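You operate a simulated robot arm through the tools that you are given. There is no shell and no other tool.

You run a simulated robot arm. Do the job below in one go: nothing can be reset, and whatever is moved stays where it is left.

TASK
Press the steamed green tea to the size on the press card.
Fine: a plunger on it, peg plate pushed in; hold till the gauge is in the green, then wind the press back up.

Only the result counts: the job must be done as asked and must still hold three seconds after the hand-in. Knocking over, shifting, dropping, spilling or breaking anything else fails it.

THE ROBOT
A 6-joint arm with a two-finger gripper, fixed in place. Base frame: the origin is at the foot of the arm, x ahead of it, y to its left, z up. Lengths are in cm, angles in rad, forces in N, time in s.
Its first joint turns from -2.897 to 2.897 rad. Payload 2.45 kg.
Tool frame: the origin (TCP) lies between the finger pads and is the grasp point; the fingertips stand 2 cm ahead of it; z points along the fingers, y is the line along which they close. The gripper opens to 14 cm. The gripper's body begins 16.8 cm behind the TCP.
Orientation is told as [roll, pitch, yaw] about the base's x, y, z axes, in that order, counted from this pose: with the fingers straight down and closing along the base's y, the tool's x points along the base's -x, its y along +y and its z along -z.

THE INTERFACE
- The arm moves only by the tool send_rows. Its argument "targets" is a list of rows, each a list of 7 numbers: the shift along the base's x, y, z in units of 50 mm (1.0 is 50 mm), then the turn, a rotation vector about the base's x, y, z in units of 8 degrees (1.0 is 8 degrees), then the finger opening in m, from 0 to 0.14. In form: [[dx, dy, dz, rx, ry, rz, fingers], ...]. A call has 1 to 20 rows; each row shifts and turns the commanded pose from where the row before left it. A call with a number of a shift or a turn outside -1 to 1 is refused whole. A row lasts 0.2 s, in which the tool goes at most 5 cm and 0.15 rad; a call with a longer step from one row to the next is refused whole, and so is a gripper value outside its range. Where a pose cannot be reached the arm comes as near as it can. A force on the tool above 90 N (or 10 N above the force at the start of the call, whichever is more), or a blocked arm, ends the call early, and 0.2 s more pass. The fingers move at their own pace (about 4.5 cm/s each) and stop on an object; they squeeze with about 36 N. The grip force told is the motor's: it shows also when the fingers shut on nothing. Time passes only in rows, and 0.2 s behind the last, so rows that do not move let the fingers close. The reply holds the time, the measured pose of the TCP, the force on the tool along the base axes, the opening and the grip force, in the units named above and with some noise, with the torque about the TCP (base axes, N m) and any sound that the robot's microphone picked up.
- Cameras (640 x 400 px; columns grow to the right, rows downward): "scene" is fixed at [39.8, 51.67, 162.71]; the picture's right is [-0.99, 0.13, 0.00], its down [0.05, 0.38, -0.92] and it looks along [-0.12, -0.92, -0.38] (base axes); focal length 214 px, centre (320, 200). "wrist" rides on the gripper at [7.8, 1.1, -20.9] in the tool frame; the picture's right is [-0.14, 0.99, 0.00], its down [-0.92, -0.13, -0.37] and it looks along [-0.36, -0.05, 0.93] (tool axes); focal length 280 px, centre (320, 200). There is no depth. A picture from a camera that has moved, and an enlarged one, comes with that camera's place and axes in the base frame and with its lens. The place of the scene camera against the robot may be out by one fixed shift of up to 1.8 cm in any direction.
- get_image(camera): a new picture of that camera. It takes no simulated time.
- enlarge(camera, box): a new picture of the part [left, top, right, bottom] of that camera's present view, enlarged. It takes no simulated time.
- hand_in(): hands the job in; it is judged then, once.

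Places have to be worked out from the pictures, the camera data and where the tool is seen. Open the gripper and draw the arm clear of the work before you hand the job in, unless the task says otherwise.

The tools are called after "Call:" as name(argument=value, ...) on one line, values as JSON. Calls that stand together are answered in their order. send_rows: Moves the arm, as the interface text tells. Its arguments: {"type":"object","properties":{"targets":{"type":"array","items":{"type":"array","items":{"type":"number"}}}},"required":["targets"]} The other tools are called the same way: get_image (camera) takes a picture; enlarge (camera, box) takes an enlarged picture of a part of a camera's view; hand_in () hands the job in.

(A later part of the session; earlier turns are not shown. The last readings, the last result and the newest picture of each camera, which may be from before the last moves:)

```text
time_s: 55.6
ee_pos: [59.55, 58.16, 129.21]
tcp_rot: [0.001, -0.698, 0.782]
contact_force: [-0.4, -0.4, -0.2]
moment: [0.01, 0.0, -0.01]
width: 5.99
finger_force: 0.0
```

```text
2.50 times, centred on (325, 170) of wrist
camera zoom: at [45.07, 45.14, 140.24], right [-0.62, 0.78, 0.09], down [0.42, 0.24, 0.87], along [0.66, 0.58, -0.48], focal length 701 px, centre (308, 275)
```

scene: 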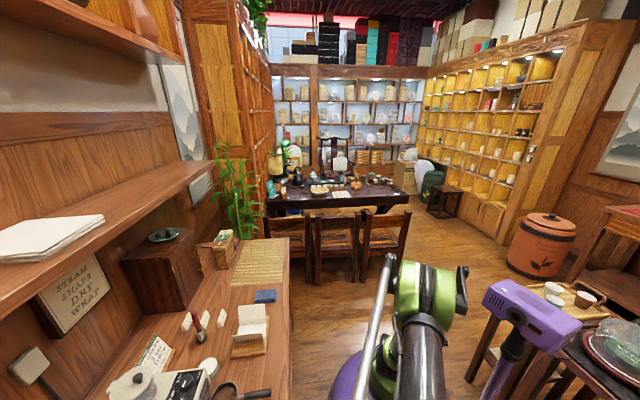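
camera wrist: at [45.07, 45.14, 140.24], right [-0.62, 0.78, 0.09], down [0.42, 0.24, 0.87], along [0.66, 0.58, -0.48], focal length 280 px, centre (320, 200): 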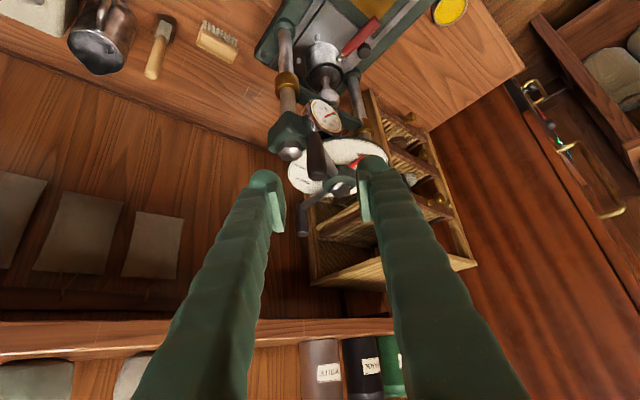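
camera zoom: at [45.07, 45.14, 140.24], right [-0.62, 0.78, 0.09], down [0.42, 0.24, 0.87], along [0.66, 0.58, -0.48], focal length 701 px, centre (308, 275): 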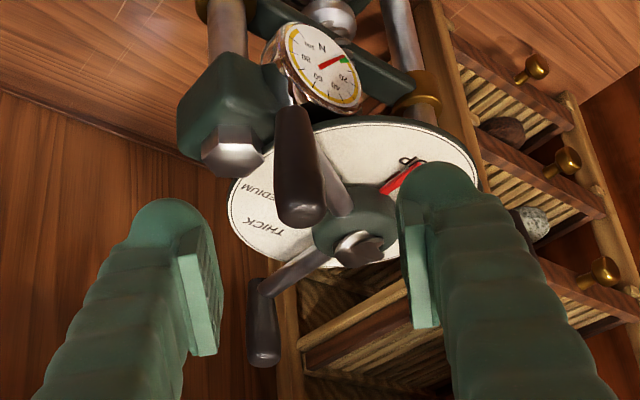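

The near handle's top is at ≈(64.2, 62.3, 123), right on the approach line. I move in along the tool axis in steps.

Call:
send_rows(targets=[[0.3, 0.27, -0.5, 0, 0, 0, 0.06], [0.3, 0.27, -0.5, 0, 0, 0, 0.06], [0.2, 0.17, -0.33, 0, 0, 0, 0.06], [0, 0, 0, 0, 0, 0, 0.06]])

Call:
get_image(camera="wrist")

Call:
enlarge(camera="wrist", box=[250, 110, 400, 270])

```text
time_s: 56.6
ee_pos: [63.43, 61.69, 122.53]
tcp_rot: [0.0, -0.698, 0.781]
contact_force: [0.3, -0.1, 0.1]
moment: [-0.01, 0.01, 0.01]
width: 6.01
finger_force: 0.1
```

```text
taken
camera wrist: at [48.96, 48.71, 133.58], right [-0.62, 0.78, 0.09], down [0.42, 0.24, 0.87], along [0.66, 0.58, -0.48], focal length 280 px, centre (320, 200)
```

wrist: 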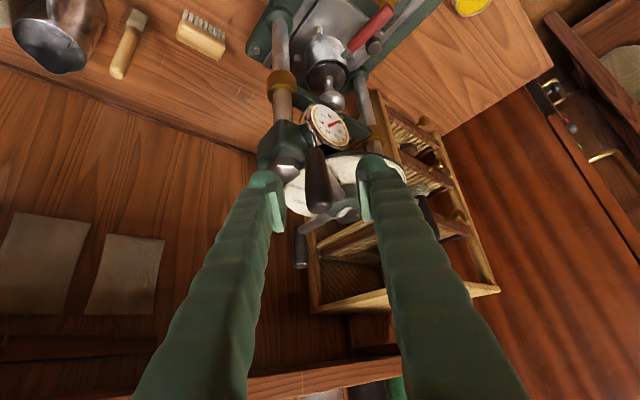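

```text
2.50 times, centred on (325, 190) of wrist
camera zoom: at [48.96, 48.71, 133.58], right [-0.62, 0.78, 0.09], down [0.42, 0.24, 0.87], along [0.66, 0.58, -0.48], focal length 701 px, centre (308, 225)
```

zoom: 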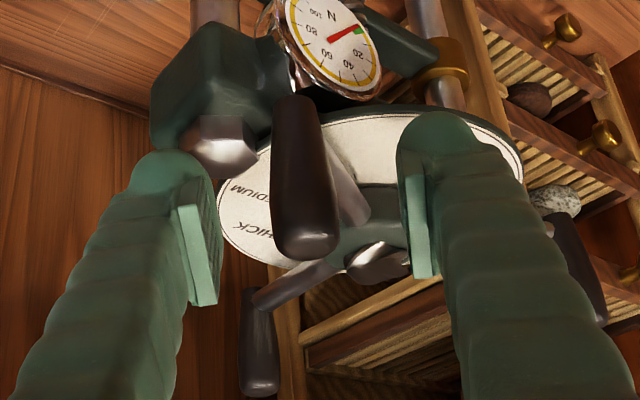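

Handle top is at (64.6, 62.4, 122.85), vertical. Final approach and close.

Call:
send_rows(targets=[[0.22, 0.14, -0.19, 0, 0, 0, 0.06], [0, 0, 0, 0, 0, 0, 0.06], [0, 0, 0, 0, 0, 0, 0.03], [0, 0, 0, 0, 0, 0, 0.01], [0, 0, 0, 0, 0, 0, 0.005], [0, 0, 0, 0, 0, 0, 0.005]])

Call:
enlarge(camera="wrist", box=[250, 110, 400, 270])

```text
time_s: 58.0
ee_pos: [64.46, 62.26, 121.69]
tcp_rot: [-0.001, -0.699, 0.78]
contact_force: [-3.7, 3.5, -0.9]
moment: [0.07, -0.04, 0.04]
width: 2.17
finger_force: 36.0
```

```text
2.50 times, centred on (325, 190) of wrist
camera zoom: at [49.96, 49.44, 132.69], right [-0.62, 0.78, 0.09], down [0.42, 0.24, 0.87], along [0.66, 0.58, -0.48], focal length 701 px, centre (308, 225)
```

zoom: 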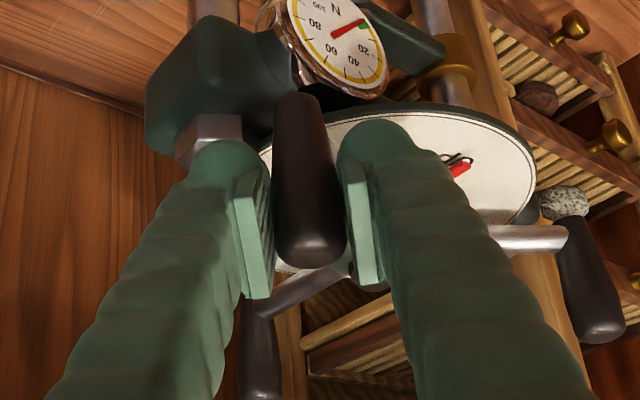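

Handle gripped at 2.2 cm. I test a 15° clockwise arc about hub (69.3, 71.0) and look at the forces.

Call:
send_rows(targets=[[-0.148, 0.09, 0, 0, 0, 0, 0.005], [-0.14, 0.104, 0, 0, 0, 0, 0.005], [-0.13, 0.114, 0, 0, 0, 0, 0.005], [0, 0, 0, 0, 0, 0, 0.005]])

Call:
get_image(camera="wrist")

Call:
enlarge(camera="wrist", box=[250, 110, 400, 270])

```text
time_s: 59.0
ee_pos: [62.62, 63.95, 121.51]
tcp_rot: [0.0, -0.699, 0.78]
contact_force: [10.8, 5.6, -5.9]
moment: [0.2, -0.25, -0.28]
width: 2.13
finger_force: 44.4
```

```text
taken
camera wrist: at [48.02, 51.02, 132.64], right [-0.62, 0.78, 0.09], down [0.42, 0.24, 0.87], along [0.66, 0.58, -0.48], focal length 280 px, centre (320, 200)
```

wrist: 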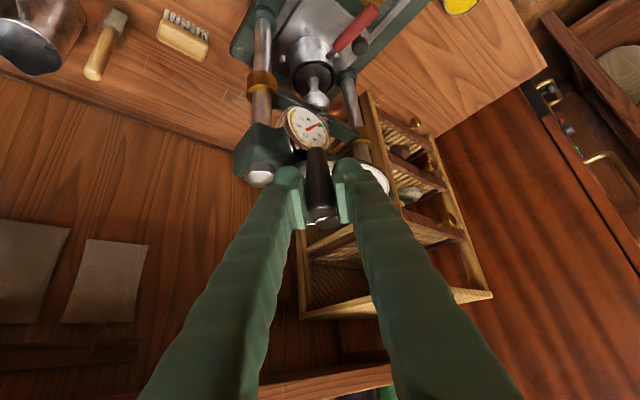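

```text
2.50 times, centred on (325, 190) of wrist
camera zoom: at [48.02, 51.02, 132.64], right [-0.62, 0.78, 0.09], down [0.42, 0.24, 0.87], along [0.66, 0.58, -0.48], focal length 701 px, centre (308, 225)
```

zoom: 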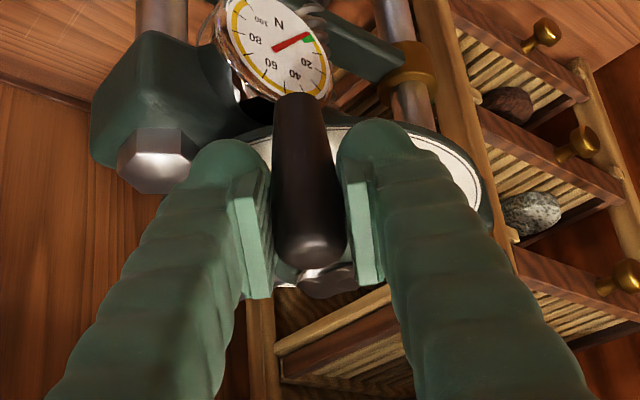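

The wheel turns; the inward pull (≈11 N) says the true radius is ≈9.7. I correct the radius and continue clockwise, letting z sink slightly.

Call:
send_rows(targets=[[-0.058, 0.14, -0.01, 0, 0, 0, 0.005], [-0.108, 0.13, -0.01, 0, 0, 0, 0.005], [-0.096, 0.14, -0.01, 0, 0, 0, 0.005], [0, 0, 0, 0, 0, 0, 0.005]])

Call:
enlarge(camera="wrist", box=[230, 90, 420, 270])

```text
time_s: 60.0
ee_pos: [61.13, 65.88, 121.51]
tcp_rot: [0.0, -0.7, 0.783]
contact_force: [8.5, 2.3, 12.7]
moment: [0.05, -0.13, -0.1]
width: 2.07
finger_force: 45.3
```

```text
2.22 times, centred on (325, 180) of wrist
camera zoom: at [46.66, 52.99, 132.55], right [-0.62, 0.78, 0.09], down [0.42, 0.24, 0.87], along [0.66, 0.58, -0.48], focal length 623 px, centre (309, 244)
```

zoom: 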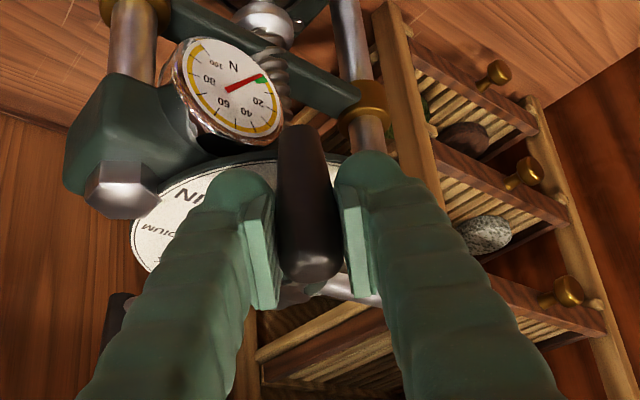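

Forces stay small (tangential ≈3 N); the wheel does not sink, so I undo the z lowering and continue a 30° arc.

Call:
send_rows(targets=[[-0.076, 0.152, 0.02, 0, 0, 0, 0.005], [-0.072, 0.152, 0, 0, 0, 0, 0.005], [-0.056, 0.16, 0, 0, 0, 0, 0.005], [-0.042, 0.164, 0, 0, 0, 0, 0.005], [-0.028, 0.166, 0, 0, 0, 0, 0.005], [-0.012, 0.168, 0, 0, 0, 0, 0.005], [0, 0, 0, 0, 0, 0, 0.005]])

Call:
get_image(camera="wrist")

Call:
enlarge(camera="wrist", box=[190, 70, 410, 270])

```text
time_s: 61.6
ee_pos: [59.8, 70.61, 121.67]
tcp_rot: [0.0, -0.696, 0.779]
contact_force: [8.7, -4.1, -13.7]
moment: [-0.1, 0.04, -0.23]
width: 2.08
finger_force: 44.7
```

```text
taken
camera wrist: at [45.31, 57.83, 132.6], right [-0.62, 0.78, 0.09], down [0.42, 0.24, 0.87], along [0.66, 0.58, -0.48], focal length 280 px, centre (320, 200)
```

wrist: 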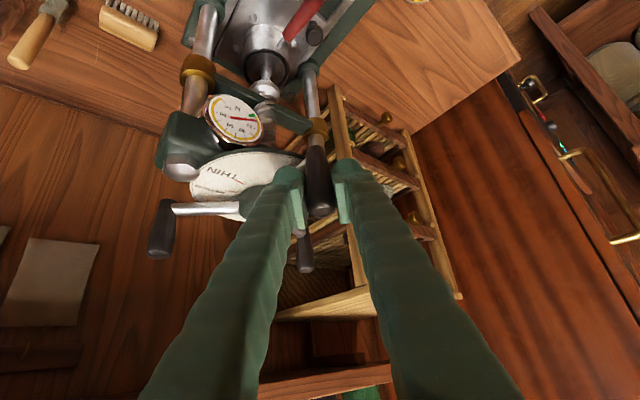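

```text
2.00 times, centred on (300, 170) of wrist
camera zoom: at [45.31, 57.83, 132.6], right [-0.62, 0.78, 0.09], down [0.42, 0.24, 0.87], along [0.66, 0.58, -0.48], focal length 561 px, centre (360, 260)
```

zoom: 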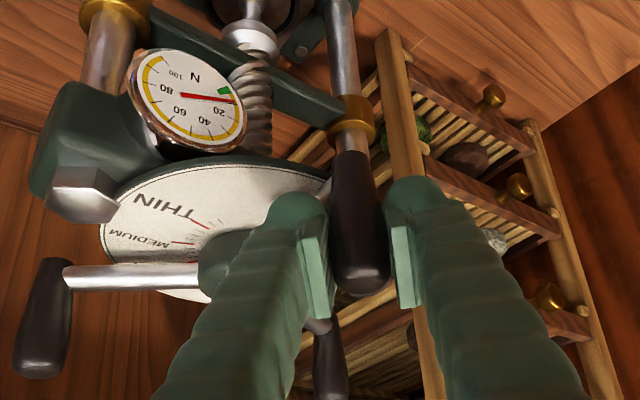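

The gauge has begun to move (~13 N): the ram is pressing the tea. Refitting the circle gives hub ≈(69.9, 71.0), R≈10.1, and the wheel sinks slightly. I continue another 30°.

Call:
send_rows(targets=[[0.032, 0.174, -0.03, 0, 0, 0, 0.005], [0.018, 0.176, -0.008, 0, 0, 0, 0.005], [0.032, 0.174, -0.008, 0, 0, 0, 0.005], [0.048, 0.17, -0.008, 0, 0, 0, 0.005], [0.06, 0.164, -0.008, 0, 0, 0, 0.005], [0.076, 0.16, -0.008, 0, 0, 0, 0.005], [0, 0, 0, 0, 0, 0, 0.005]])

Call:
get_image(camera="wrist")

Call:
enlarge(camera="wrist", box=[130, 50, 380, 270])

```text
time_s: 63.2
ee_pos: [61.11, 75.65, 121.22]
tcp_rot: [0.003, -0.699, 0.781]
contact_force: [7.7, -10.6, 9.1]
moment: [-0.5, 0.23, -0.21]
width: 1.96
finger_force: 44.3
```

```text
taken
camera wrist: at [46.56, 62.82, 132.32], right [-0.62, 0.78, 0.09], down [0.42, 0.24, 0.87], along [0.66, 0.58, -0.48], focal length 280 px, centre (320, 200)
```

wrist: 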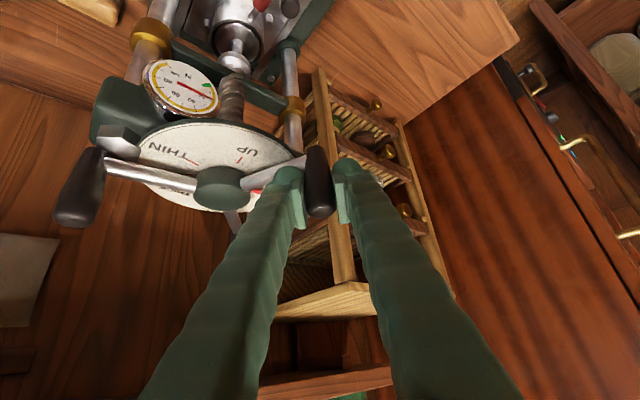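

```text
1.82 times, centred on (255, 160) of wrist
camera zoom: at [46.56, 62.82, 132.32], right [-0.62, 0.78, 0.09], down [0.42, 0.24, 0.87], along [0.66, 0.58, -0.48], focal length 510 px, centre (438, 273)
```

zoom: 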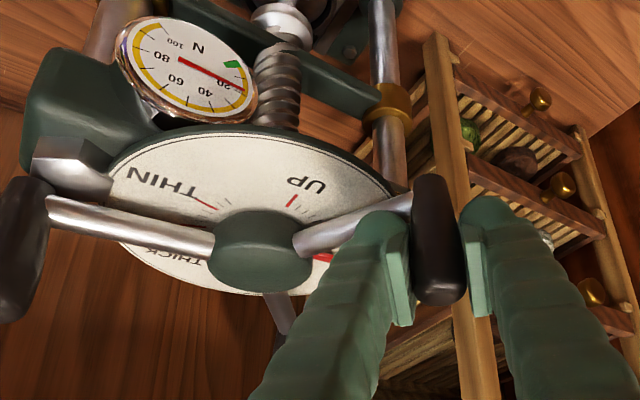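

Gauge ≈25 N, wheel turned ≈90°, forces fine. Continue the stroke another 30° to −238°.

Call:
send_rows(targets=[[0.12, 0.134, 0, 0, 0, 0, 0.005], [0.1, 0.142, 0, 0, 0, 0, 0.005], [0.112, 0.132, 0, 0, 0, 0, 0.005], [0.124, 0.12, -0.008, 0, 0, 0, 0.005], [0.134, 0.112, -0.008, 0, 0, 0, 0.005], [0.144, 0.098, -0.008, 0, 0, 0, 0.005], [0, 0, 0, 0, 0, 0, 0.005]])

Call:
get_image(camera="wrist")

Call:
enlarge(camera="wrist", box=[90, 50, 340, 270])

```text
time_s: 64.8
ee_pos: [64.5, 79.55, 121.16]
tcp_rot: [0.001, -0.699, 0.782]
contact_force: [-10.5, 9.1, 20.6]
moment: [-0.23, 0.28, -0.28]
width: 1.92
finger_force: 44.4
```

```text
taken
camera wrist: at [49.99, 66.68, 132.22], right [-0.62, 0.78, 0.09], down [0.42, 0.24, 0.87], along [0.66, 0.58, -0.48], focal length 280 px, centre (320, 200)
```

wrist: 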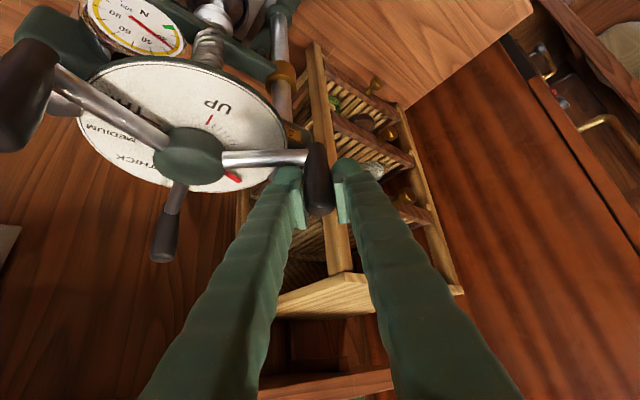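

```text
1.82 times, centred on (215, 160) of wrist
camera zoom: at [49.99, 66.68, 132.22], right [-0.62, 0.78, 0.09], down [0.42, 0.24, 0.87], along [0.66, 0.58, -0.48], focal length 510 px, centre (511, 273)
```

zoom: 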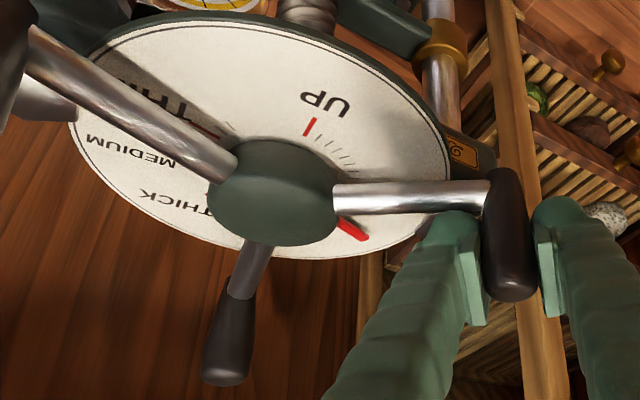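

Stroke 1 is done: ≈119° turned. I release this handle, back out along the tool axis and move over to the next handle now at the −y position.

Call:
send_rows(targets=[[0, 0, 0, 0, 0, 0, 0.03], [0, 0, 0, 0, 0, 0, 0.06], [0, 0, 0, 0, 0, 0, 0.06], [-0.3, -0.3, 0.5, 0, 0, 0, 0.06], [-0.3, -0.3, 0.5, 0, 0, 0, 0.06], [-0.3, -0.3, 0.5, 0, 0, 0, 0.06], [0, -0.8, 0, 0, 0, 0, 0.06], [0, -0.9, 0, 0, 0, 0, 0.06], [0, -0.9, 0, 0, 0, 0, 0.06], [0, -0.75, 0, 0, 0, 0, 0.06], [0, 0, 0, 0, 0, 0, 0.06]])

Call:
get_image(camera="wrist")

Call:
enlarge(camera="wrist", box=[250, 80, 410, 240])

```text
time_s: 67.2
ee_pos: [60.09, 58.33, 128.62]
tcp_rot: [0.0, -0.698, 0.782]
contact_force: [-0.4, 0.4, 0.0]
moment: [-0.03, 0.01, -0.04]
width: 6.0
finger_force: 0.1
```

```text
taken
camera wrist: at [45.65, 45.28, 139.66], right [-0.62, 0.78, 0.09], down [0.42, 0.24, 0.87], along [0.66, 0.58, -0.48], focal length 280 px, centre (320, 200)
```

wrist: 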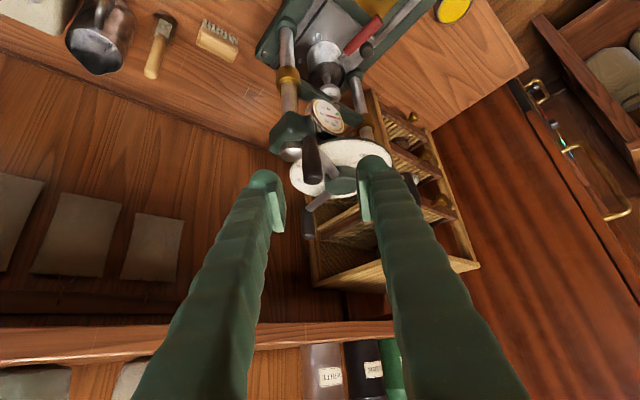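

```text
2.50 times, centred on (330, 160) of wrist
camera zoom: at [45.65, 45.28, 139.66], right [-0.62, 0.78, 0.09], down [0.42, 0.24, 0.87], along [0.66, 0.58, -0.48], focal length 701 px, centre (295, 300)
```

zoom: 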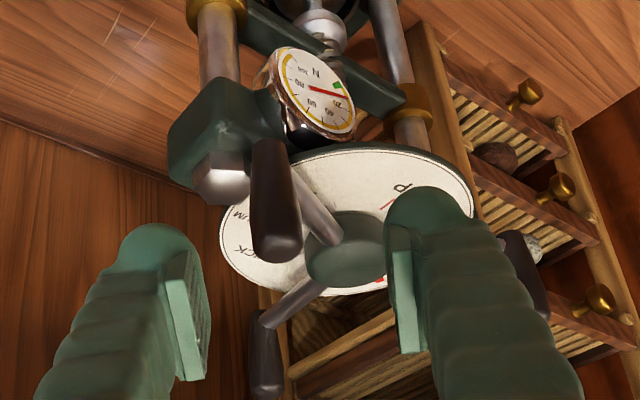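

The new handle is at about (65.6, 62.2). I also check the gauge reading while released.

Call:
enlarge(camera="wrist", box=[300, 90, 350, 140])

Call:
send_rows(targets=[[0.35, 0.25, -0.5, 0, 0, 0, 0.06], [0.35, 0.25, -0.45, 0, 0, 0, 0.06], [0.2, 0.1, -0.25, 0, 0, 0, 0.06], [0, 0, 0, 0, 0, 0, 0.06]])

Call:
enlarge(camera="wrist", box=[250, 110, 400, 270])

```text
8.00 times, centred on (325, 115) of wrist
camera zoom: at [45.65, 45.28, 139.66], right [-0.62, 0.78, 0.09], down [0.42, 0.24, 0.87], along [0.66, 0.58, -0.48], focal length 2243 px, centre (280, 880)
```

zoom: 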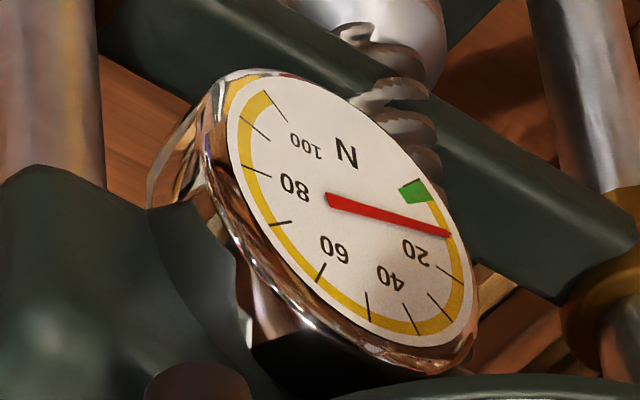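

```text
time_s: 68.2
ee_pos: [64.68, 61.21, 122.56]
tcp_rot: [0.0, -0.699, 0.781]
contact_force: [-0.2, -0.1, 0.6]
moment: [-0.02, -0.02, -0.07]
width: 6.0
finger_force: 0.1
```

```text
2.50 times, centred on (325, 190) of wrist
camera zoom: at [50.18, 48.3, 133.62], right [-0.62, 0.78, 0.09], down [0.42, 0.24, 0.87], along [0.66, 0.58, -0.48], focal length 701 px, centre (308, 225)
```

zoom: 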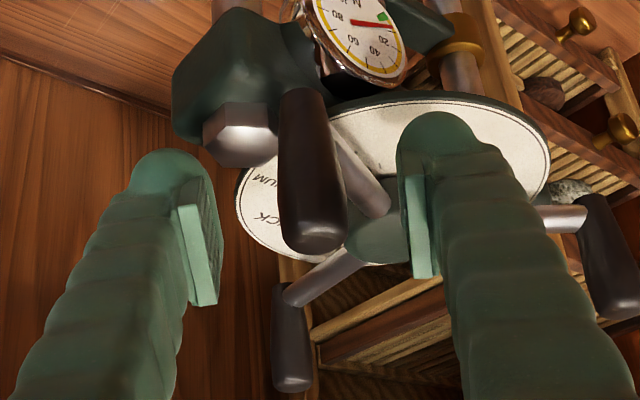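

Gauge shows ~18 N and relaxing. The handle is centred between the fingers at ≈(65.4, 62.0); final approach and grip.

Call:
send_rows(targets=[[0.144, 0.158, -0.25, 0, 0, 0, 0.06], [0, 0, 0, 0, 0, 0, 0.06], [0, 0, 0, 0, 0, 0, 0.03], [0, 0, 0, 0, 0, 0, 0.01], [0, 0, 0, 0, 0, 0, 0.005], [0, 0, 0, 0, 0, 0, 0.005]])

Call:
enlarge(camera="wrist", box=[250, 110, 400, 270])

```text
time_s: 69.6
ee_pos: [65.47, 62.0, 121.32]
tcp_rot: [0.0, -0.698, 0.781]
contact_force: [-2.2, 4.2, -0.6]
moment: [0.09, -0.01, 0.11]
width: 2.1
finger_force: 35.6
```

```text
2.50 times, centred on (325, 190) of wrist
camera zoom: at [50.9, 49.15, 132.39], right [-0.62, 0.78, 0.09], down [0.42, 0.24, 0.87], along [0.66, 0.58, -0.48], focal length 701 px, centre (308, 225)
```

zoom: 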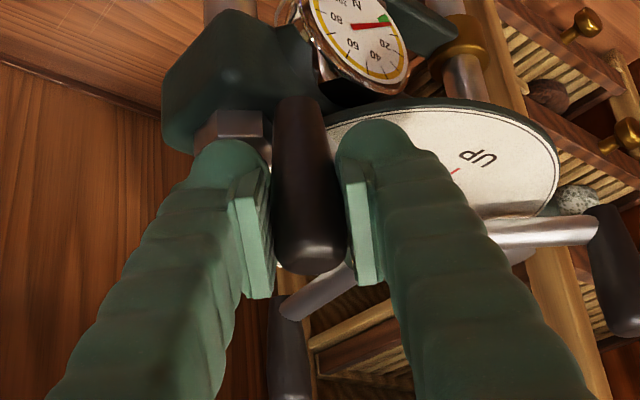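

Gripped; the wheel is at ≈116° turned and THICK sits around 205–213° from UP. I turn another ~40° and check the gauge.

Call:
send_rows(targets=[[-0.148, 0.08, -0.004, 0, 0, 0, 0.005], [-0.146, 0.098, -0.004, 0, 0, 0, 0.005], [-0.136, 0.108, -0.004, 0, 0, 0, 0.005], [-0.126, 0.12, -0.004, 0, 0, 0, 0.005], [-0.116, 0.132, -0.004, 0, 0, 0, 0.005], [-0.106, 0.14, -0.004, 0, 0, 0, 0.005], [-0.09, 0.15, -0.004, 0, 0, 0, 0.005], [-0.078, 0.156, -0.004, 0, 0, 0, 0.005], [0, 0, 0, 0, 0, 0, 0.005]])

Call:
get_image(camera="wrist")

Call:
enlarge(camera="wrist", box=[190, 70, 390, 250])

```text
time_s: 71.6
ee_pos: [60.75, 66.97, 121.31]
tcp_rot: [0.002, -0.699, 0.779]
contact_force: [10.4, -2.2, 6.0]
moment: [-0.12, 0.06, -0.19]
width: 1.99
finger_force: 44.4
```

```text
taken
camera wrist: at [46.27, 54.09, 132.19], right [-0.62, 0.78, 0.09], down [0.42, 0.24, 0.87], along [0.66, 0.58, -0.48], focal length 280 px, centre (320, 200)
```

wrist: 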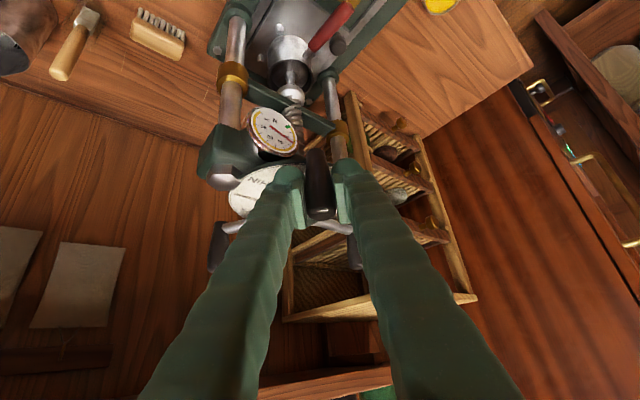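

```text
2.22 times, centred on (290, 160) of wrist
camera zoom: at [46.27, 54.09, 132.19], right [-0.62, 0.78, 0.09], down [0.42, 0.24, 0.87], along [0.66, 0.58, -0.48], focal length 623 px, centre (387, 289)
```

zoom: 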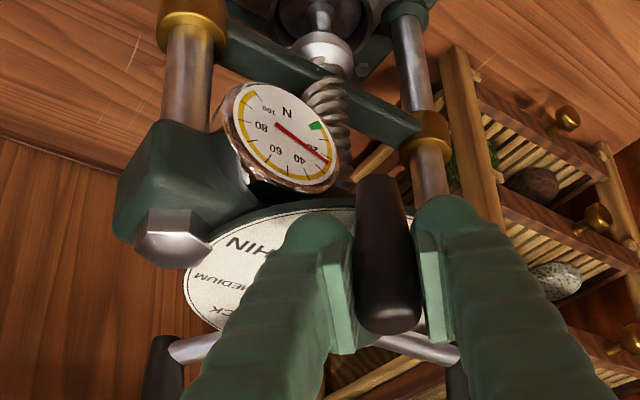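

Gauge ≈28 N and everything moves smoothly. Another 30°.

Call:
send_rows(targets=[[-0.06, 0.164, -0.004, 0, 0, 0, 0.005], [-0.048, 0.168, -0.004, 0, 0, 0, 0.005], [-0.036, 0.172, -0.004, 0, 0, 0, 0.005], [-0.02, 0.172, -0.004, 0, 0, 0, 0.005], [-0.004, 0.174, -0.004, 0, 0, 0, 0.005], [0.01, 0.176, -0.004, 0, 0, 0, 0.005], [0, 0, 0, 0, 0, 0, 0.005]])

Call:
get_image(camera="wrist")

Call:
enlarge(camera="wrist", box=[150, 70, 350, 250])

```text
time_s: 73.2
ee_pos: [60.0, 72.15, 120.92]
tcp_rot: [-0.001, -0.698, 0.779]
contact_force: [9.6, -7.6, 5.1]
moment: [-0.44, 0.33, -0.12]
width: 1.97
finger_force: 44.2
```

```text
taken
camera wrist: at [45.49, 59.19, 132.09], right [-0.62, 0.78, 0.09], down [0.42, 0.24, 0.87], along [0.66, 0.58, -0.48], focal length 280 px, centre (320, 200)
```

wrist: 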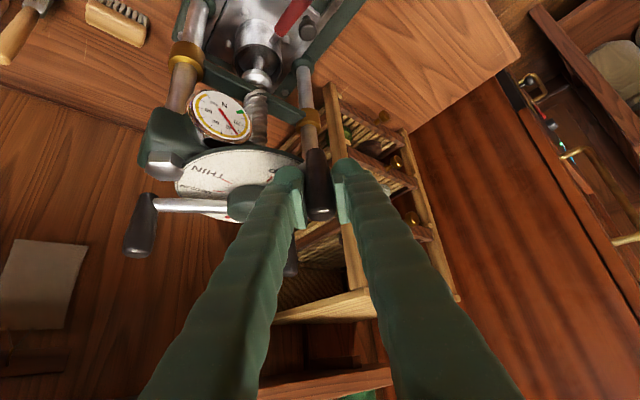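

```text
2.22 times, centred on (250, 160) of wrist
camera zoom: at [45.49, 59.19, 132.09], right [-0.62, 0.78, 0.09], down [0.42, 0.24, 0.87], along [0.66, 0.58, -0.48], focal length 623 px, centre (476, 289)
```

zoom: 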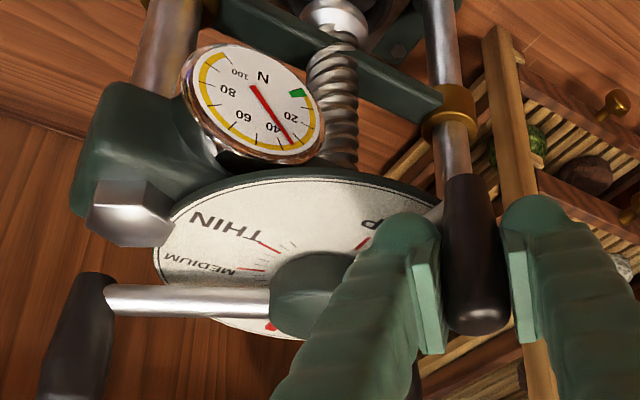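

Gauge ≈37 N; the pointer is on the far side approaching THICK. I advance 15° more and inspect.

Call:
send_rows(targets=[[0.026, 0.172, -0.004, 0, 0, 0, 0.005], [0.042, 0.17, -0.004, 0, 0, 0, 0.005], [0.054, 0.164, -0.004, 0, 0, 0, 0.005], [0, 0, 0, 0, 0, 0, 0.005]])

Call:
enlarge(camera="wrist", box=[150, 110, 290, 240])

Call:
enlarge(camera="wrist", box=[170, 150, 250, 230])

```text
time_s: 74.2
ee_pos: [60.52, 74.46, 121.04]
tcp_rot: [0.002, -0.7, 0.779]
contact_force: [5.6, -14.8, 14.9]
moment: [-0.36, -0.15, -0.62]
width: 1.97
finger_force: 44.6
```

```text
3.08 times, centred on (220, 175) of wrist
camera zoom: at [46.03, 61.58, 132.12], right [-0.62, 0.78, 0.09], down [0.42, 0.24, 0.87], along [0.66, 0.58, -0.48], focal length 863 px, centre (628, 277)
```

zoom: 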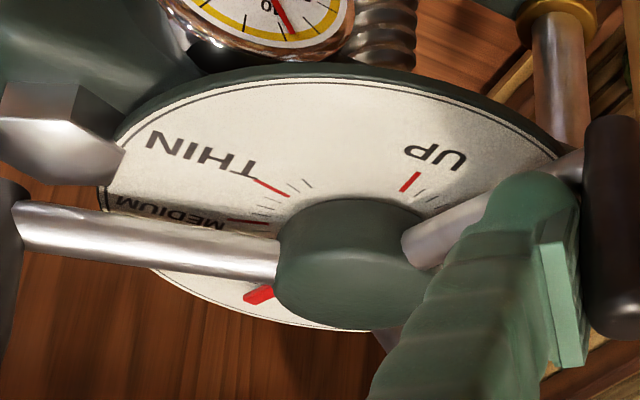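

```text
5.00 times, centred on (210, 190) of wrist
camera zoom: at [46.03, 61.58, 132.12], right [-0.62, 0.78, 0.09], down [0.42, 0.24, 0.87], along [0.66, 0.58, -0.48], focal length 1402 px, centre (870, 250)
```

zoom: 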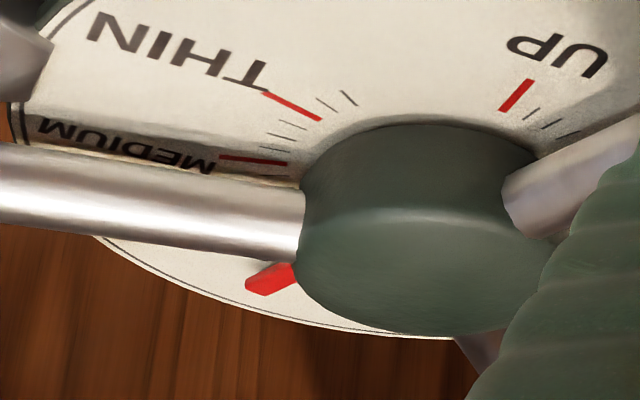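

MEDIUM and THIN marks are visible, spaced ≈36°, so THICK should be ≈36° before MEDIUM, i.e. pointer at ≈−35°; it is at ≈−20° now. I advance 10° more and look again.

Call:
send_rows(targets=[[0.07, 0.16, 0.008, 0, 0, 0, 0.005], [0.084, 0.154, 0.004, 0, 0, 0, 0.005], [0, 0, 0, 0, 0, 0, 0.005]])

Call:
enlarge(camera="wrist", box=[140, 100, 280, 230])

Call:
enlarge(camera="wrist", box=[140, 140, 240, 220])

```text
time_s: 75.0
ee_pos: [61.29, 76.08, 121.18]
tcp_rot: [0.003, -0.699, 0.779]
contact_force: [2.7, -13.2, 25.1]
moment: [-0.73, 0.1, -0.54]
width: 1.93
finger_force: 44.3
```

```text
3.08 times, centred on (210, 165) of wrist
camera zoom: at [46.75, 63.15, 132.22], right [-0.62, 0.78, 0.09], down [0.42, 0.24, 0.87], along [0.66, 0.58, -0.48], focal length 863 px, centre (658, 308)
```

zoom: 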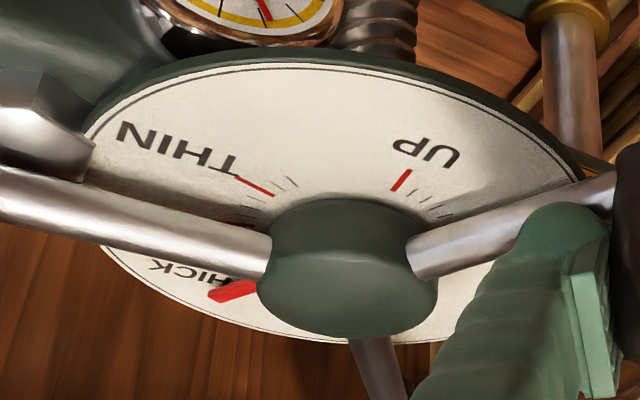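

```text
5.00 times, centred on (190, 180) of wrist
camera zoom: at [46.75, 63.15, 132.22], right [-0.62, 0.78, 0.09], down [0.42, 0.24, 0.87], along [0.66, 0.58, -0.48], focal length 1402 px, centre (970, 300)
```

zoom: 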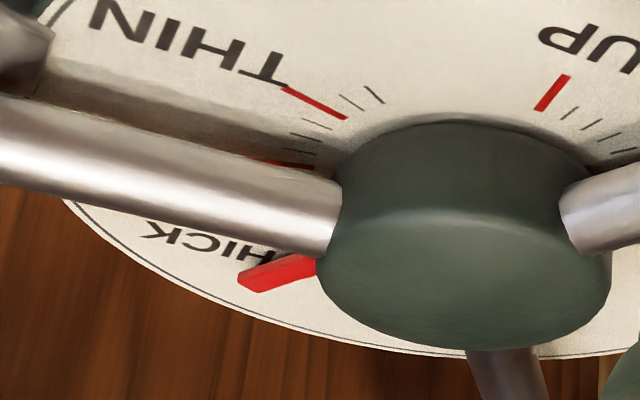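

The pointer now lies just before the THICK text: by handle position ≈210° turned, by parallax-corrected picture ≈209°; THICK evaluates to ≈216°. I advance the last ~6° slowly, raising z a touch to relieve the vertical load.

Call:
send_rows(targets=[[0.04, 0.06, 0.03, 0, 0, 0, 0.005], [0.04, 0.055, 0, 0, 0, 0, 0.005], [0.042, 0.055, 0, 0, 0, 0, 0.005], [0, 0, 0, 0, 0, 0, 0.005]])

Call:
enlarge(camera="wrist", box=[130, 100, 270, 230])

Call:
enlarge(camera="wrist", box=[130, 140, 230, 220])

Call:
enlarge(camera="wrist", box=[130, 60, 230, 140])

```text
time_s: 76.0
ee_pos: [61.94, 77.11, 121.28]
tcp_rot: [0.001, -0.698, 0.78]
contact_force: [-0.4, -10.5, 3.6]
moment: [-0.37, -0.03, -0.39]
width: 1.94
finger_force: 44.5
```

```text
3.08 times, centred on (200, 165) of wrist
camera zoom: at [47.39, 64.12, 132.28], right [-0.62, 0.78, 0.09], down [0.42, 0.24, 0.87], along [0.66, 0.58, -0.48], focal length 863 px, centre (689, 308)
```

zoom: 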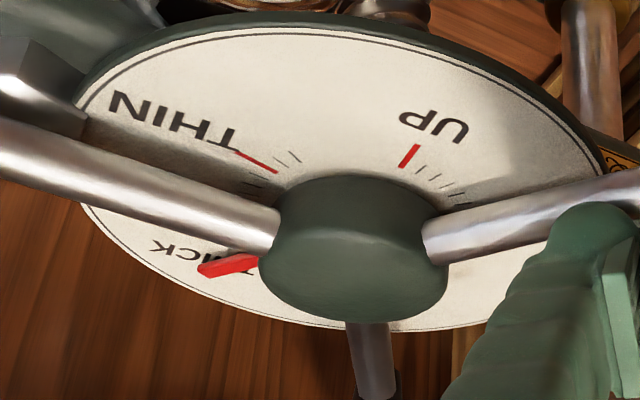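

```text
5.00 times, centred on (180, 180) of wrist
camera zoom: at [47.39, 64.12, 132.28], right [-0.62, 0.78, 0.09], down [0.42, 0.24, 0.87], along [0.66, 0.58, -0.48], focal length 1402 px, centre (1020, 300)
```

zoom: 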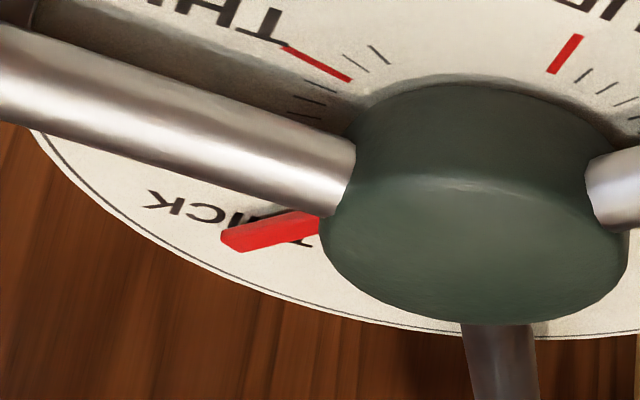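

```text
5.00 times, centred on (180, 100) of wrist
camera zoom: at [47.39, 64.12, 132.28], right [-0.62, 0.78, 0.09], down [0.42, 0.24, 0.87], along [0.66, 0.58, -0.48], focal length 1402 px, centre (1020, 700)
```

zoom: 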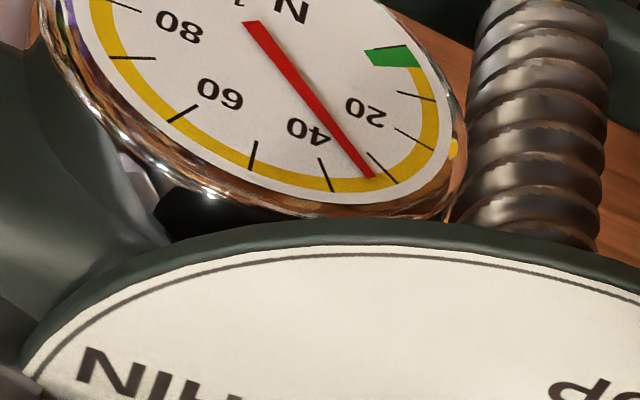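

Handle angle gives ≈216° and the picture ≈213–215°, gauge ≈33 N. I release, retreat and check the pointer against the THICK mark from the −y side, where the hub doesn't hide it.

Call:
send_rows(targets=[[0, 0, 0, 0, 0, 0, 0.03], [0, 0, 0, 0, 0, 0, 0.06], [0, 0, 0, 0, 0, 0, 0.06], [-0.3, -0.3, 0.5, 0, 0, 0, 0.06], [-0.3, -0.3, 0.5, 0, 0, 0, 0.06], [-0.3, -0.3, 0.5, 0, 0, 0, 0.06], [0, -0.8, 0, 0, 0, 0, 0.06], [0, -0.9, 0, 0, 0, 0, 0.06], [0, -0.9, 0, 0, 0, 0, 0.06], [0, -0.3, 0, 0, 0, 0, 0.06], [0, 0, 0, 0, 0, 0, 0.06]])

Call:
get_image(camera="wrist")

Call:
enlarge(camera="wrist", box=[250, 80, 400, 220])

```text
time_s: 78.4
ee_pos: [57.4, 58.02, 128.71]
tcp_rot: [-0.001, -0.698, 0.782]
contact_force: [-0.3, -0.7, 0.7]
moment: [-0.01, 0.01, 0.0]
width: 6.0
finger_force: 0.1
```

```text
taken
camera wrist: at [42.86, 45.14, 139.72], right [-0.62, 0.78, 0.09], down [0.42, 0.24, 0.87], along [0.66, 0.58, -0.48], focal length 280 px, centre (320, 200)
```

wrist: 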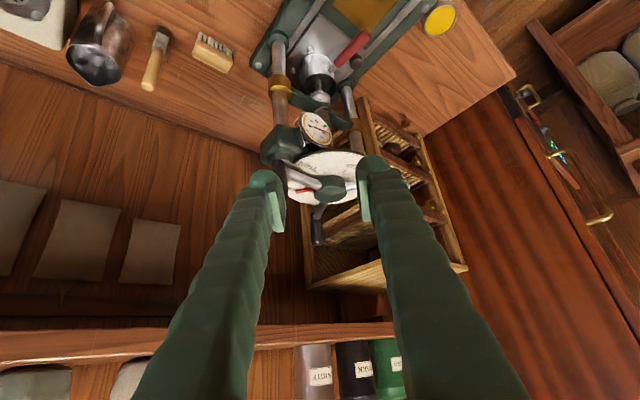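

```text
2.86 times, centred on (325, 150) of wrist
camera zoom: at [42.86, 45.14, 139.72], right [-0.62, 0.78, 0.09], down [0.42, 0.24, 0.87], along [0.66, 0.58, -0.48], focal length 801 px, centre (306, 343)
```

zoom: 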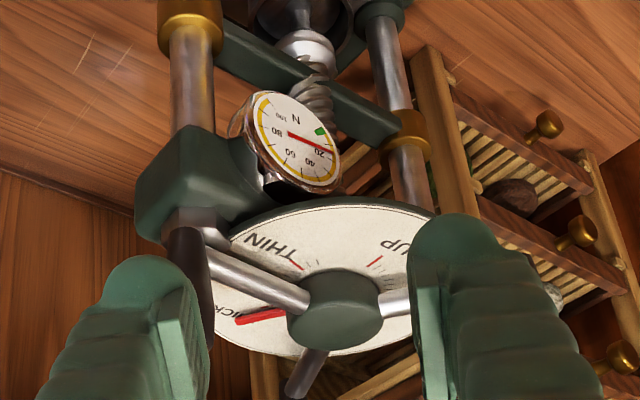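

The pointer lies over the THICK text. I enlarge strongly to see the mark.

Call:
enlarge(camera="wrist", box=[285, 165, 355, 209])

Call:
enlarge(camera="wrist", box=[300, 105, 340, 135])

```text
9.09 times, centred on (320, 187) of wrist
camera zoom: at [42.86, 45.14, 139.72], right [-0.62, 0.78, 0.09], down [0.42, 0.24, 0.87], along [0.66, 0.58, -0.48], focal length 2549 px, centre (320, 318)
```

zoom: 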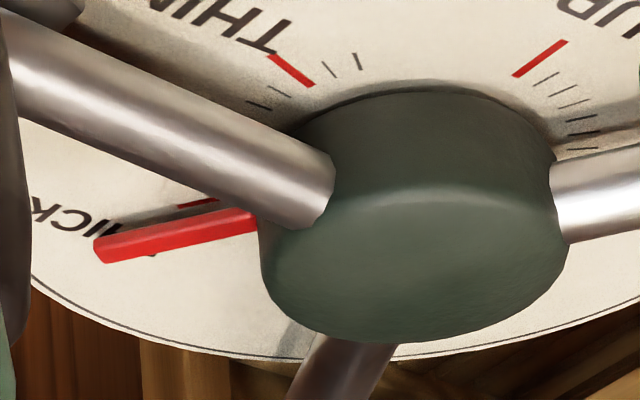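

```text
13.33 times, centred on (320, 120) of wrist
camera zoom: at [42.86, 45.14, 139.72], right [-0.62, 0.78, 0.09], down [0.42, 0.24, 0.87], along [0.66, 0.58, -0.48], focal length 3738 px, centre (320, 1267)
```

zoom: 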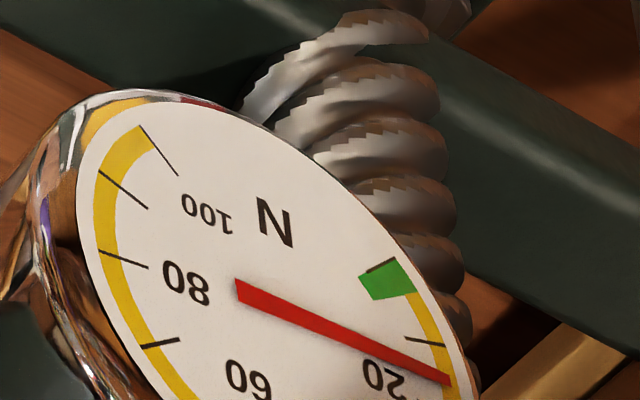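

The pointer bar, corrected for its height above the dial, sits on the red THICK mark to within about 0–3°. Gauge has relaxed to ≈21 N; I wait for it to fall into the green.

Call:
send_rows(targets=[[0, 0, 0, 0, 0, 0, 0.06], [0, 0, 0, 0, 0, 0, 0.06], [0, 0, 0, 0, 0, 0, 0.06], [0, 0, 0, 0, 0, 0, 0.06], [0, 0, 0, 0, 0, 0, 0.06], [0, 0, 0, 0, 0, 0, 0.06], [0, 0, 0, 0, 0, 0, 0.06], [0, 0, 0, 0, 0, 0, 0.06], [0, 0, 0, 0, 0, 0, 0.06], [0, 0, 0, 0, 0, 0, 0.06], [0, 0, 0, 0, 0, 0, 0.06], [0, 0, 0, 0, 0, 0, 0.06], [0, 0, 0, 0, 0, 0, 0.06], [0, 0, 0, 0, 0, 0, 0.06], [0, 0, 0, 0, 0, 0, 0.06], [0, 0, 0, 0, 0, 0, 0.06], [0, 0, 0, 0, 0, 0, 0.06], [0, 0, 0, 0, 0, 0, 0.06], [0, 0, 0, 0, 0, 0, 0.06], [0, 0, 0, 0, 0, 0, 0.06]])

Call:
enlarge(camera="wrist", box=[280, 100, 360, 210])

```text
time_s: 82.6
ee_pos: [57.41, 58.05, 128.63]
tcp_rot: [0.0, -0.698, 0.78]
contact_force: [-0.1, -1.0, 0.3]
moment: [-0.03, 0.01, -0.01]
width: 6.0
finger_force: 0.0
```

```text
3.64 times, centred on (320, 155) of wrist
camera zoom: at [42.87, 45.16, 139.71], right [-0.62, 0.78, 0.09], down [0.42, 0.24, 0.87], along [0.66, 0.58, -0.48], focal length 1020 px, centre (320, 364)
```

zoom: 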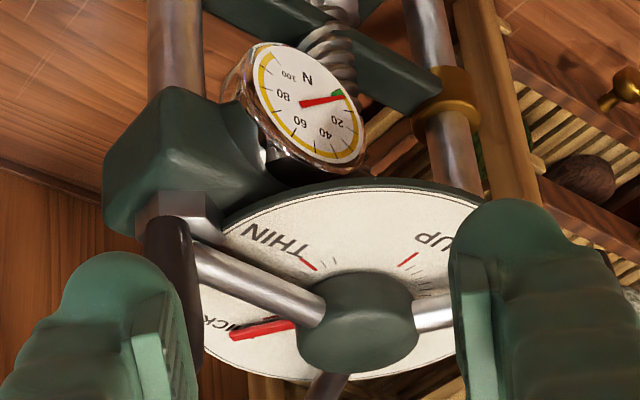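

Needle is close to the green now. I wait a few more seconds and zoom in on the gauge.

Call:
send_rows(targets=[[0, 0, 0, 0, 0, 0, 0.06], [0, 0, 0, 0, 0, 0, 0.06], [0, 0, 0, 0, 0, 0, 0.06], [0, 0, 0, 0, 0, 0, 0.06], [0, 0, 0, 0, 0, 0, 0.06], [0, 0, 0, 0, 0, 0, 0.06], [0, 0, 0, 0, 0, 0, 0.06], [0, 0, 0, 0, 0, 0, 0.06], [0, 0, 0, 0, 0, 0, 0.06], [0, 0, 0, 0, 0, 0, 0.06], [0, 0, 0, 0, 0, 0, 0.06], [0, 0, 0, 0, 0, 0, 0.06], [0, 0, 0, 0, 0, 0, 0.06], [0, 0, 0, 0, 0, 0, 0.06], [0, 0, 0, 0, 0, 0, 0.06], [0, 0, 0, 0, 0, 0, 0.06], [0, 0, 0, 0, 0, 0, 0.06], [0, 0, 0, 0, 0, 0, 0.06], [0, 0, 0, 0, 0, 0, 0.06], [0, 0, 0, 0, 0, 0, 0.06]])

Call:
enlarge(camera="wrist", box=[300, 105, 340, 135])

Call:
enlarge(camera="wrist", box=[285, 165, 355, 209])

```text
time_s: 86.8
ee_pos: [57.42, 58.12, 128.72]
tcp_rot: [-0.001, -0.697, 0.78]
contact_force: [0.0, -0.5, 0.1]
moment: [-0.02, 0.02, -0.01]
width: 6.02
finger_force: 0.0
```

```text
13.33 times, centred on (320, 120) of wrist
camera zoom: at [42.87, 45.16, 139.71], right [-0.62, 0.78, 0.09], down [0.42, 0.24, 0.87], along [0.66, 0.58, -0.48], focal length 3738 px, centre (320, 1267)
```

zoom: 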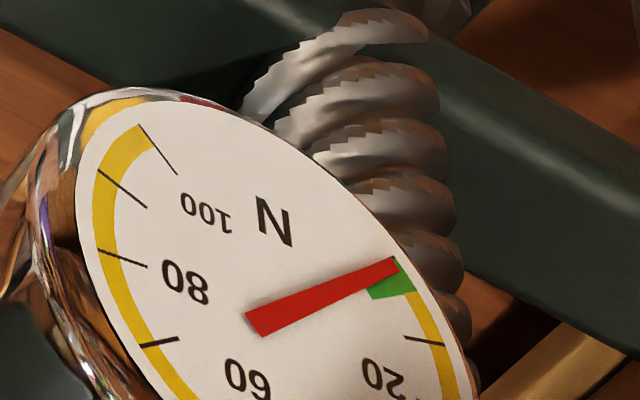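

```text
9.09 times, centred on (320, 187) of wrist
camera zoom: at [42.87, 45.16, 139.71], right [-0.62, 0.78, 0.09], down [0.42, 0.24, 0.87], along [0.66, 0.58, -0.48], focal length 2549 px, centre (320, 318)
```

zoom: 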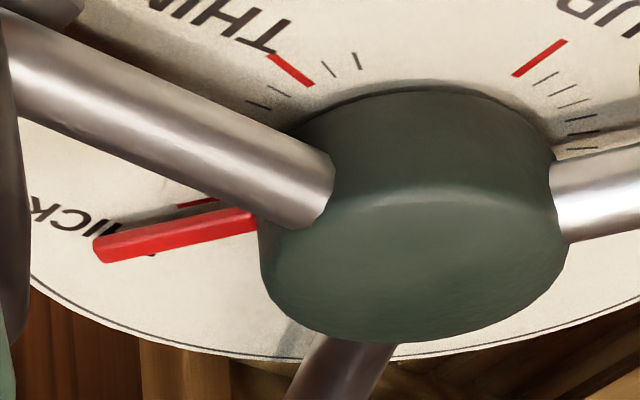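

Gauge is in the green (≈1 N) and the pointer is still on THICK. Now I wind back: return to the handle on the +y side (61.9, 77.1), first to the pre-grasp.

Call:
send_rows(targets=[[0, 0.7, 0, 0, 0, 0, 0.06], [0, 0.9, 0, 0, 0, 0, 0.06], [0, 0.9, 0, 0, 0, 0, 0.06], [0, 0.4, 0, 0, 0, 0, 0.06], [0.3, 0.3, -0.5, 0, 0, 0, 0.06], [0.3, 0.3, -0.45, 0, 0, 0, 0.06], [0, 0, 0, 0, 0, 0, 0.06]])

Call:
get_image(camera="wrist")

Call:
enlarge(camera="wrist", box=[250, 110, 400, 270])

```text
time_s: 88.4
ee_pos: [60.37, 75.48, 123.78]
tcp_rot: [-0.001, -0.699, 0.781]
contact_force: [0.2, 0.3, 0.9]
moment: [0.01, -0.01, -0.01]
width: 5.99
finger_force: 0.1
```

```text
taken
camera wrist: at [45.83, 62.58, 134.96], right [-0.62, 0.78, 0.09], down [0.42, 0.24, 0.87], along [0.66, 0.58, -0.48], focal length 280 px, centre (320, 200)
```

wrist: 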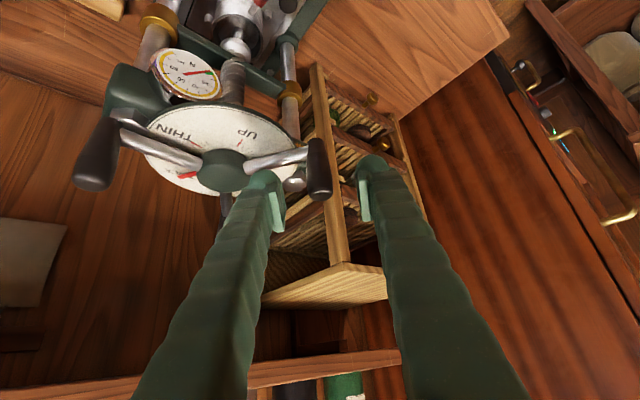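

```text
2.50 times, centred on (325, 190) of wrist
camera zoom: at [45.83, 62.58, 134.96], right [-0.62, 0.78, 0.09], down [0.42, 0.24, 0.87], along [0.66, 0.58, -0.48], focal length 701 px, centre (308, 225)
```

zoom: 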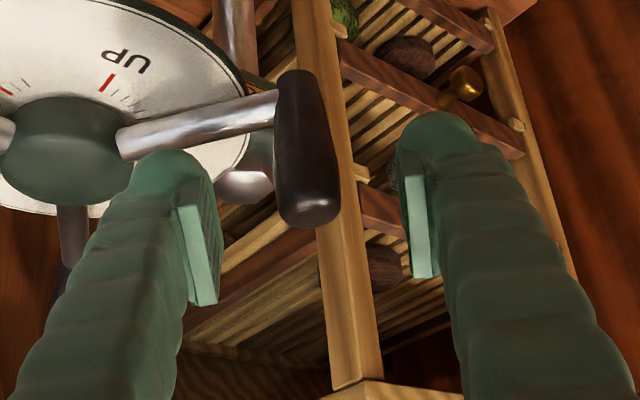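

The handle is centred between the fingers. Final approach and grip.

Call:
send_rows(targets=[[0.16, 0.16, -0.24, 0, 0, 0, 0.06], [0.156, 0.164, -0.22, 0, 0, 0, 0.06], [0, 0, 0, 0, 0, 0, 0.06], [0, 0, 0, 0, 0, 0, 0.03], [0, 0, 0, 0, 0, 0, 0.01], [0, 0, 0, 0, 0, 0, 0.005], [0, 0, 0, 0, 0, 0, 0.005]])

Call:
enlarge(camera="wrist", box=[250, 110, 400, 270])

```text
time_s: 90.0
ee_pos: [61.95, 77.17, 121.69]
tcp_rot: [0.0, -0.698, 0.781]
contact_force: [-0.5, 0.6, -1.2]
moment: [0.0, -0.03, -0.05]
width: 1.98
finger_force: 35.2
```

```text
2.50 times, centred on (325, 190) of wrist
camera zoom: at [47.48, 64.22, 132.71], right [-0.62, 0.78, 0.09], down [0.42, 0.24, 0.87], along [0.66, 0.58, -0.48], focal length 701 px, centre (308, 225)
```

zoom: 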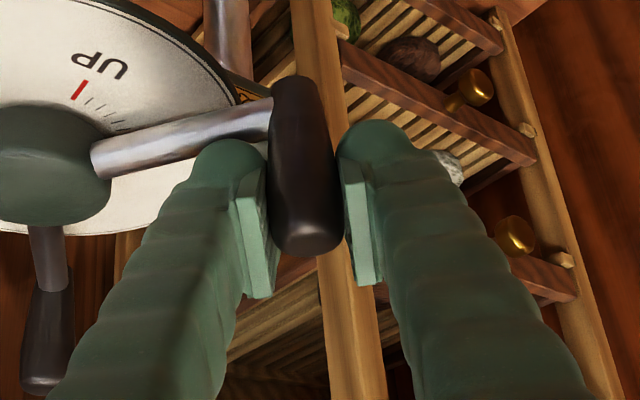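

Gripped. I turn counter-clockwise 40° and check forces and gauge.

Call:
send_rows(targets=[[-0.088, -0.134, 0.003, 0, 0, 0, 0.005], [-0.088, -0.152, 0.003, 0, 0, 0, 0.005], [-0.076, -0.156, 0.003, 0, 0, 0, 0.005], [-0.06, -0.164, 0.003, 0, 0, 0, 0.005], [-0.046, -0.168, 0.003, 0, 0, 0, 0.005], [-0.032, -0.172, 0.003, 0, 0, 0, 0.005], [-0.018, -0.174, 0.003, 0, 0, 0, 0.005], [0, -0.174, 0.003, 0, 0, 0, 0.005], [0, 0, 0, 0, 0, 0, 0.005]])

Call:
enlarge(camera="wrist", box=[190, 70, 390, 250])

```text
time_s: 92.0
ee_pos: [60.07, 70.67, 121.58]
tcp_rot: [0.001, -0.697, 0.78]
contact_force: [21.1, 5.3, -12.8]
moment: [0.28, -0.58, 0.11]
width: 1.98
finger_force: 44.4
```

```text
2.22 times, centred on (290, 160) of wrist
camera zoom: at [45.65, 57.79, 132.71], right [-0.62, 0.78, 0.09], down [0.42, 0.24, 0.87], along [0.66, 0.58, -0.48], focal length 623 px, centre (387, 289)
```

zoom: 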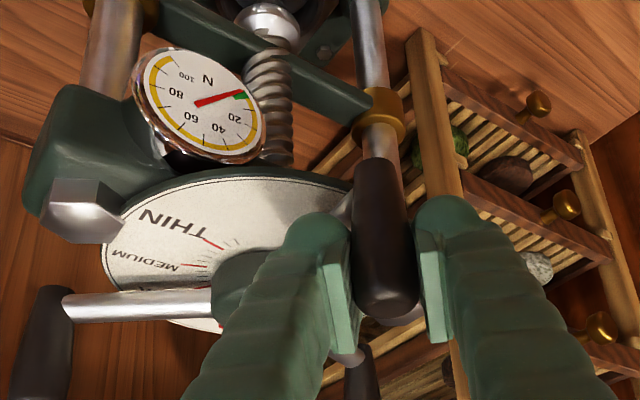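

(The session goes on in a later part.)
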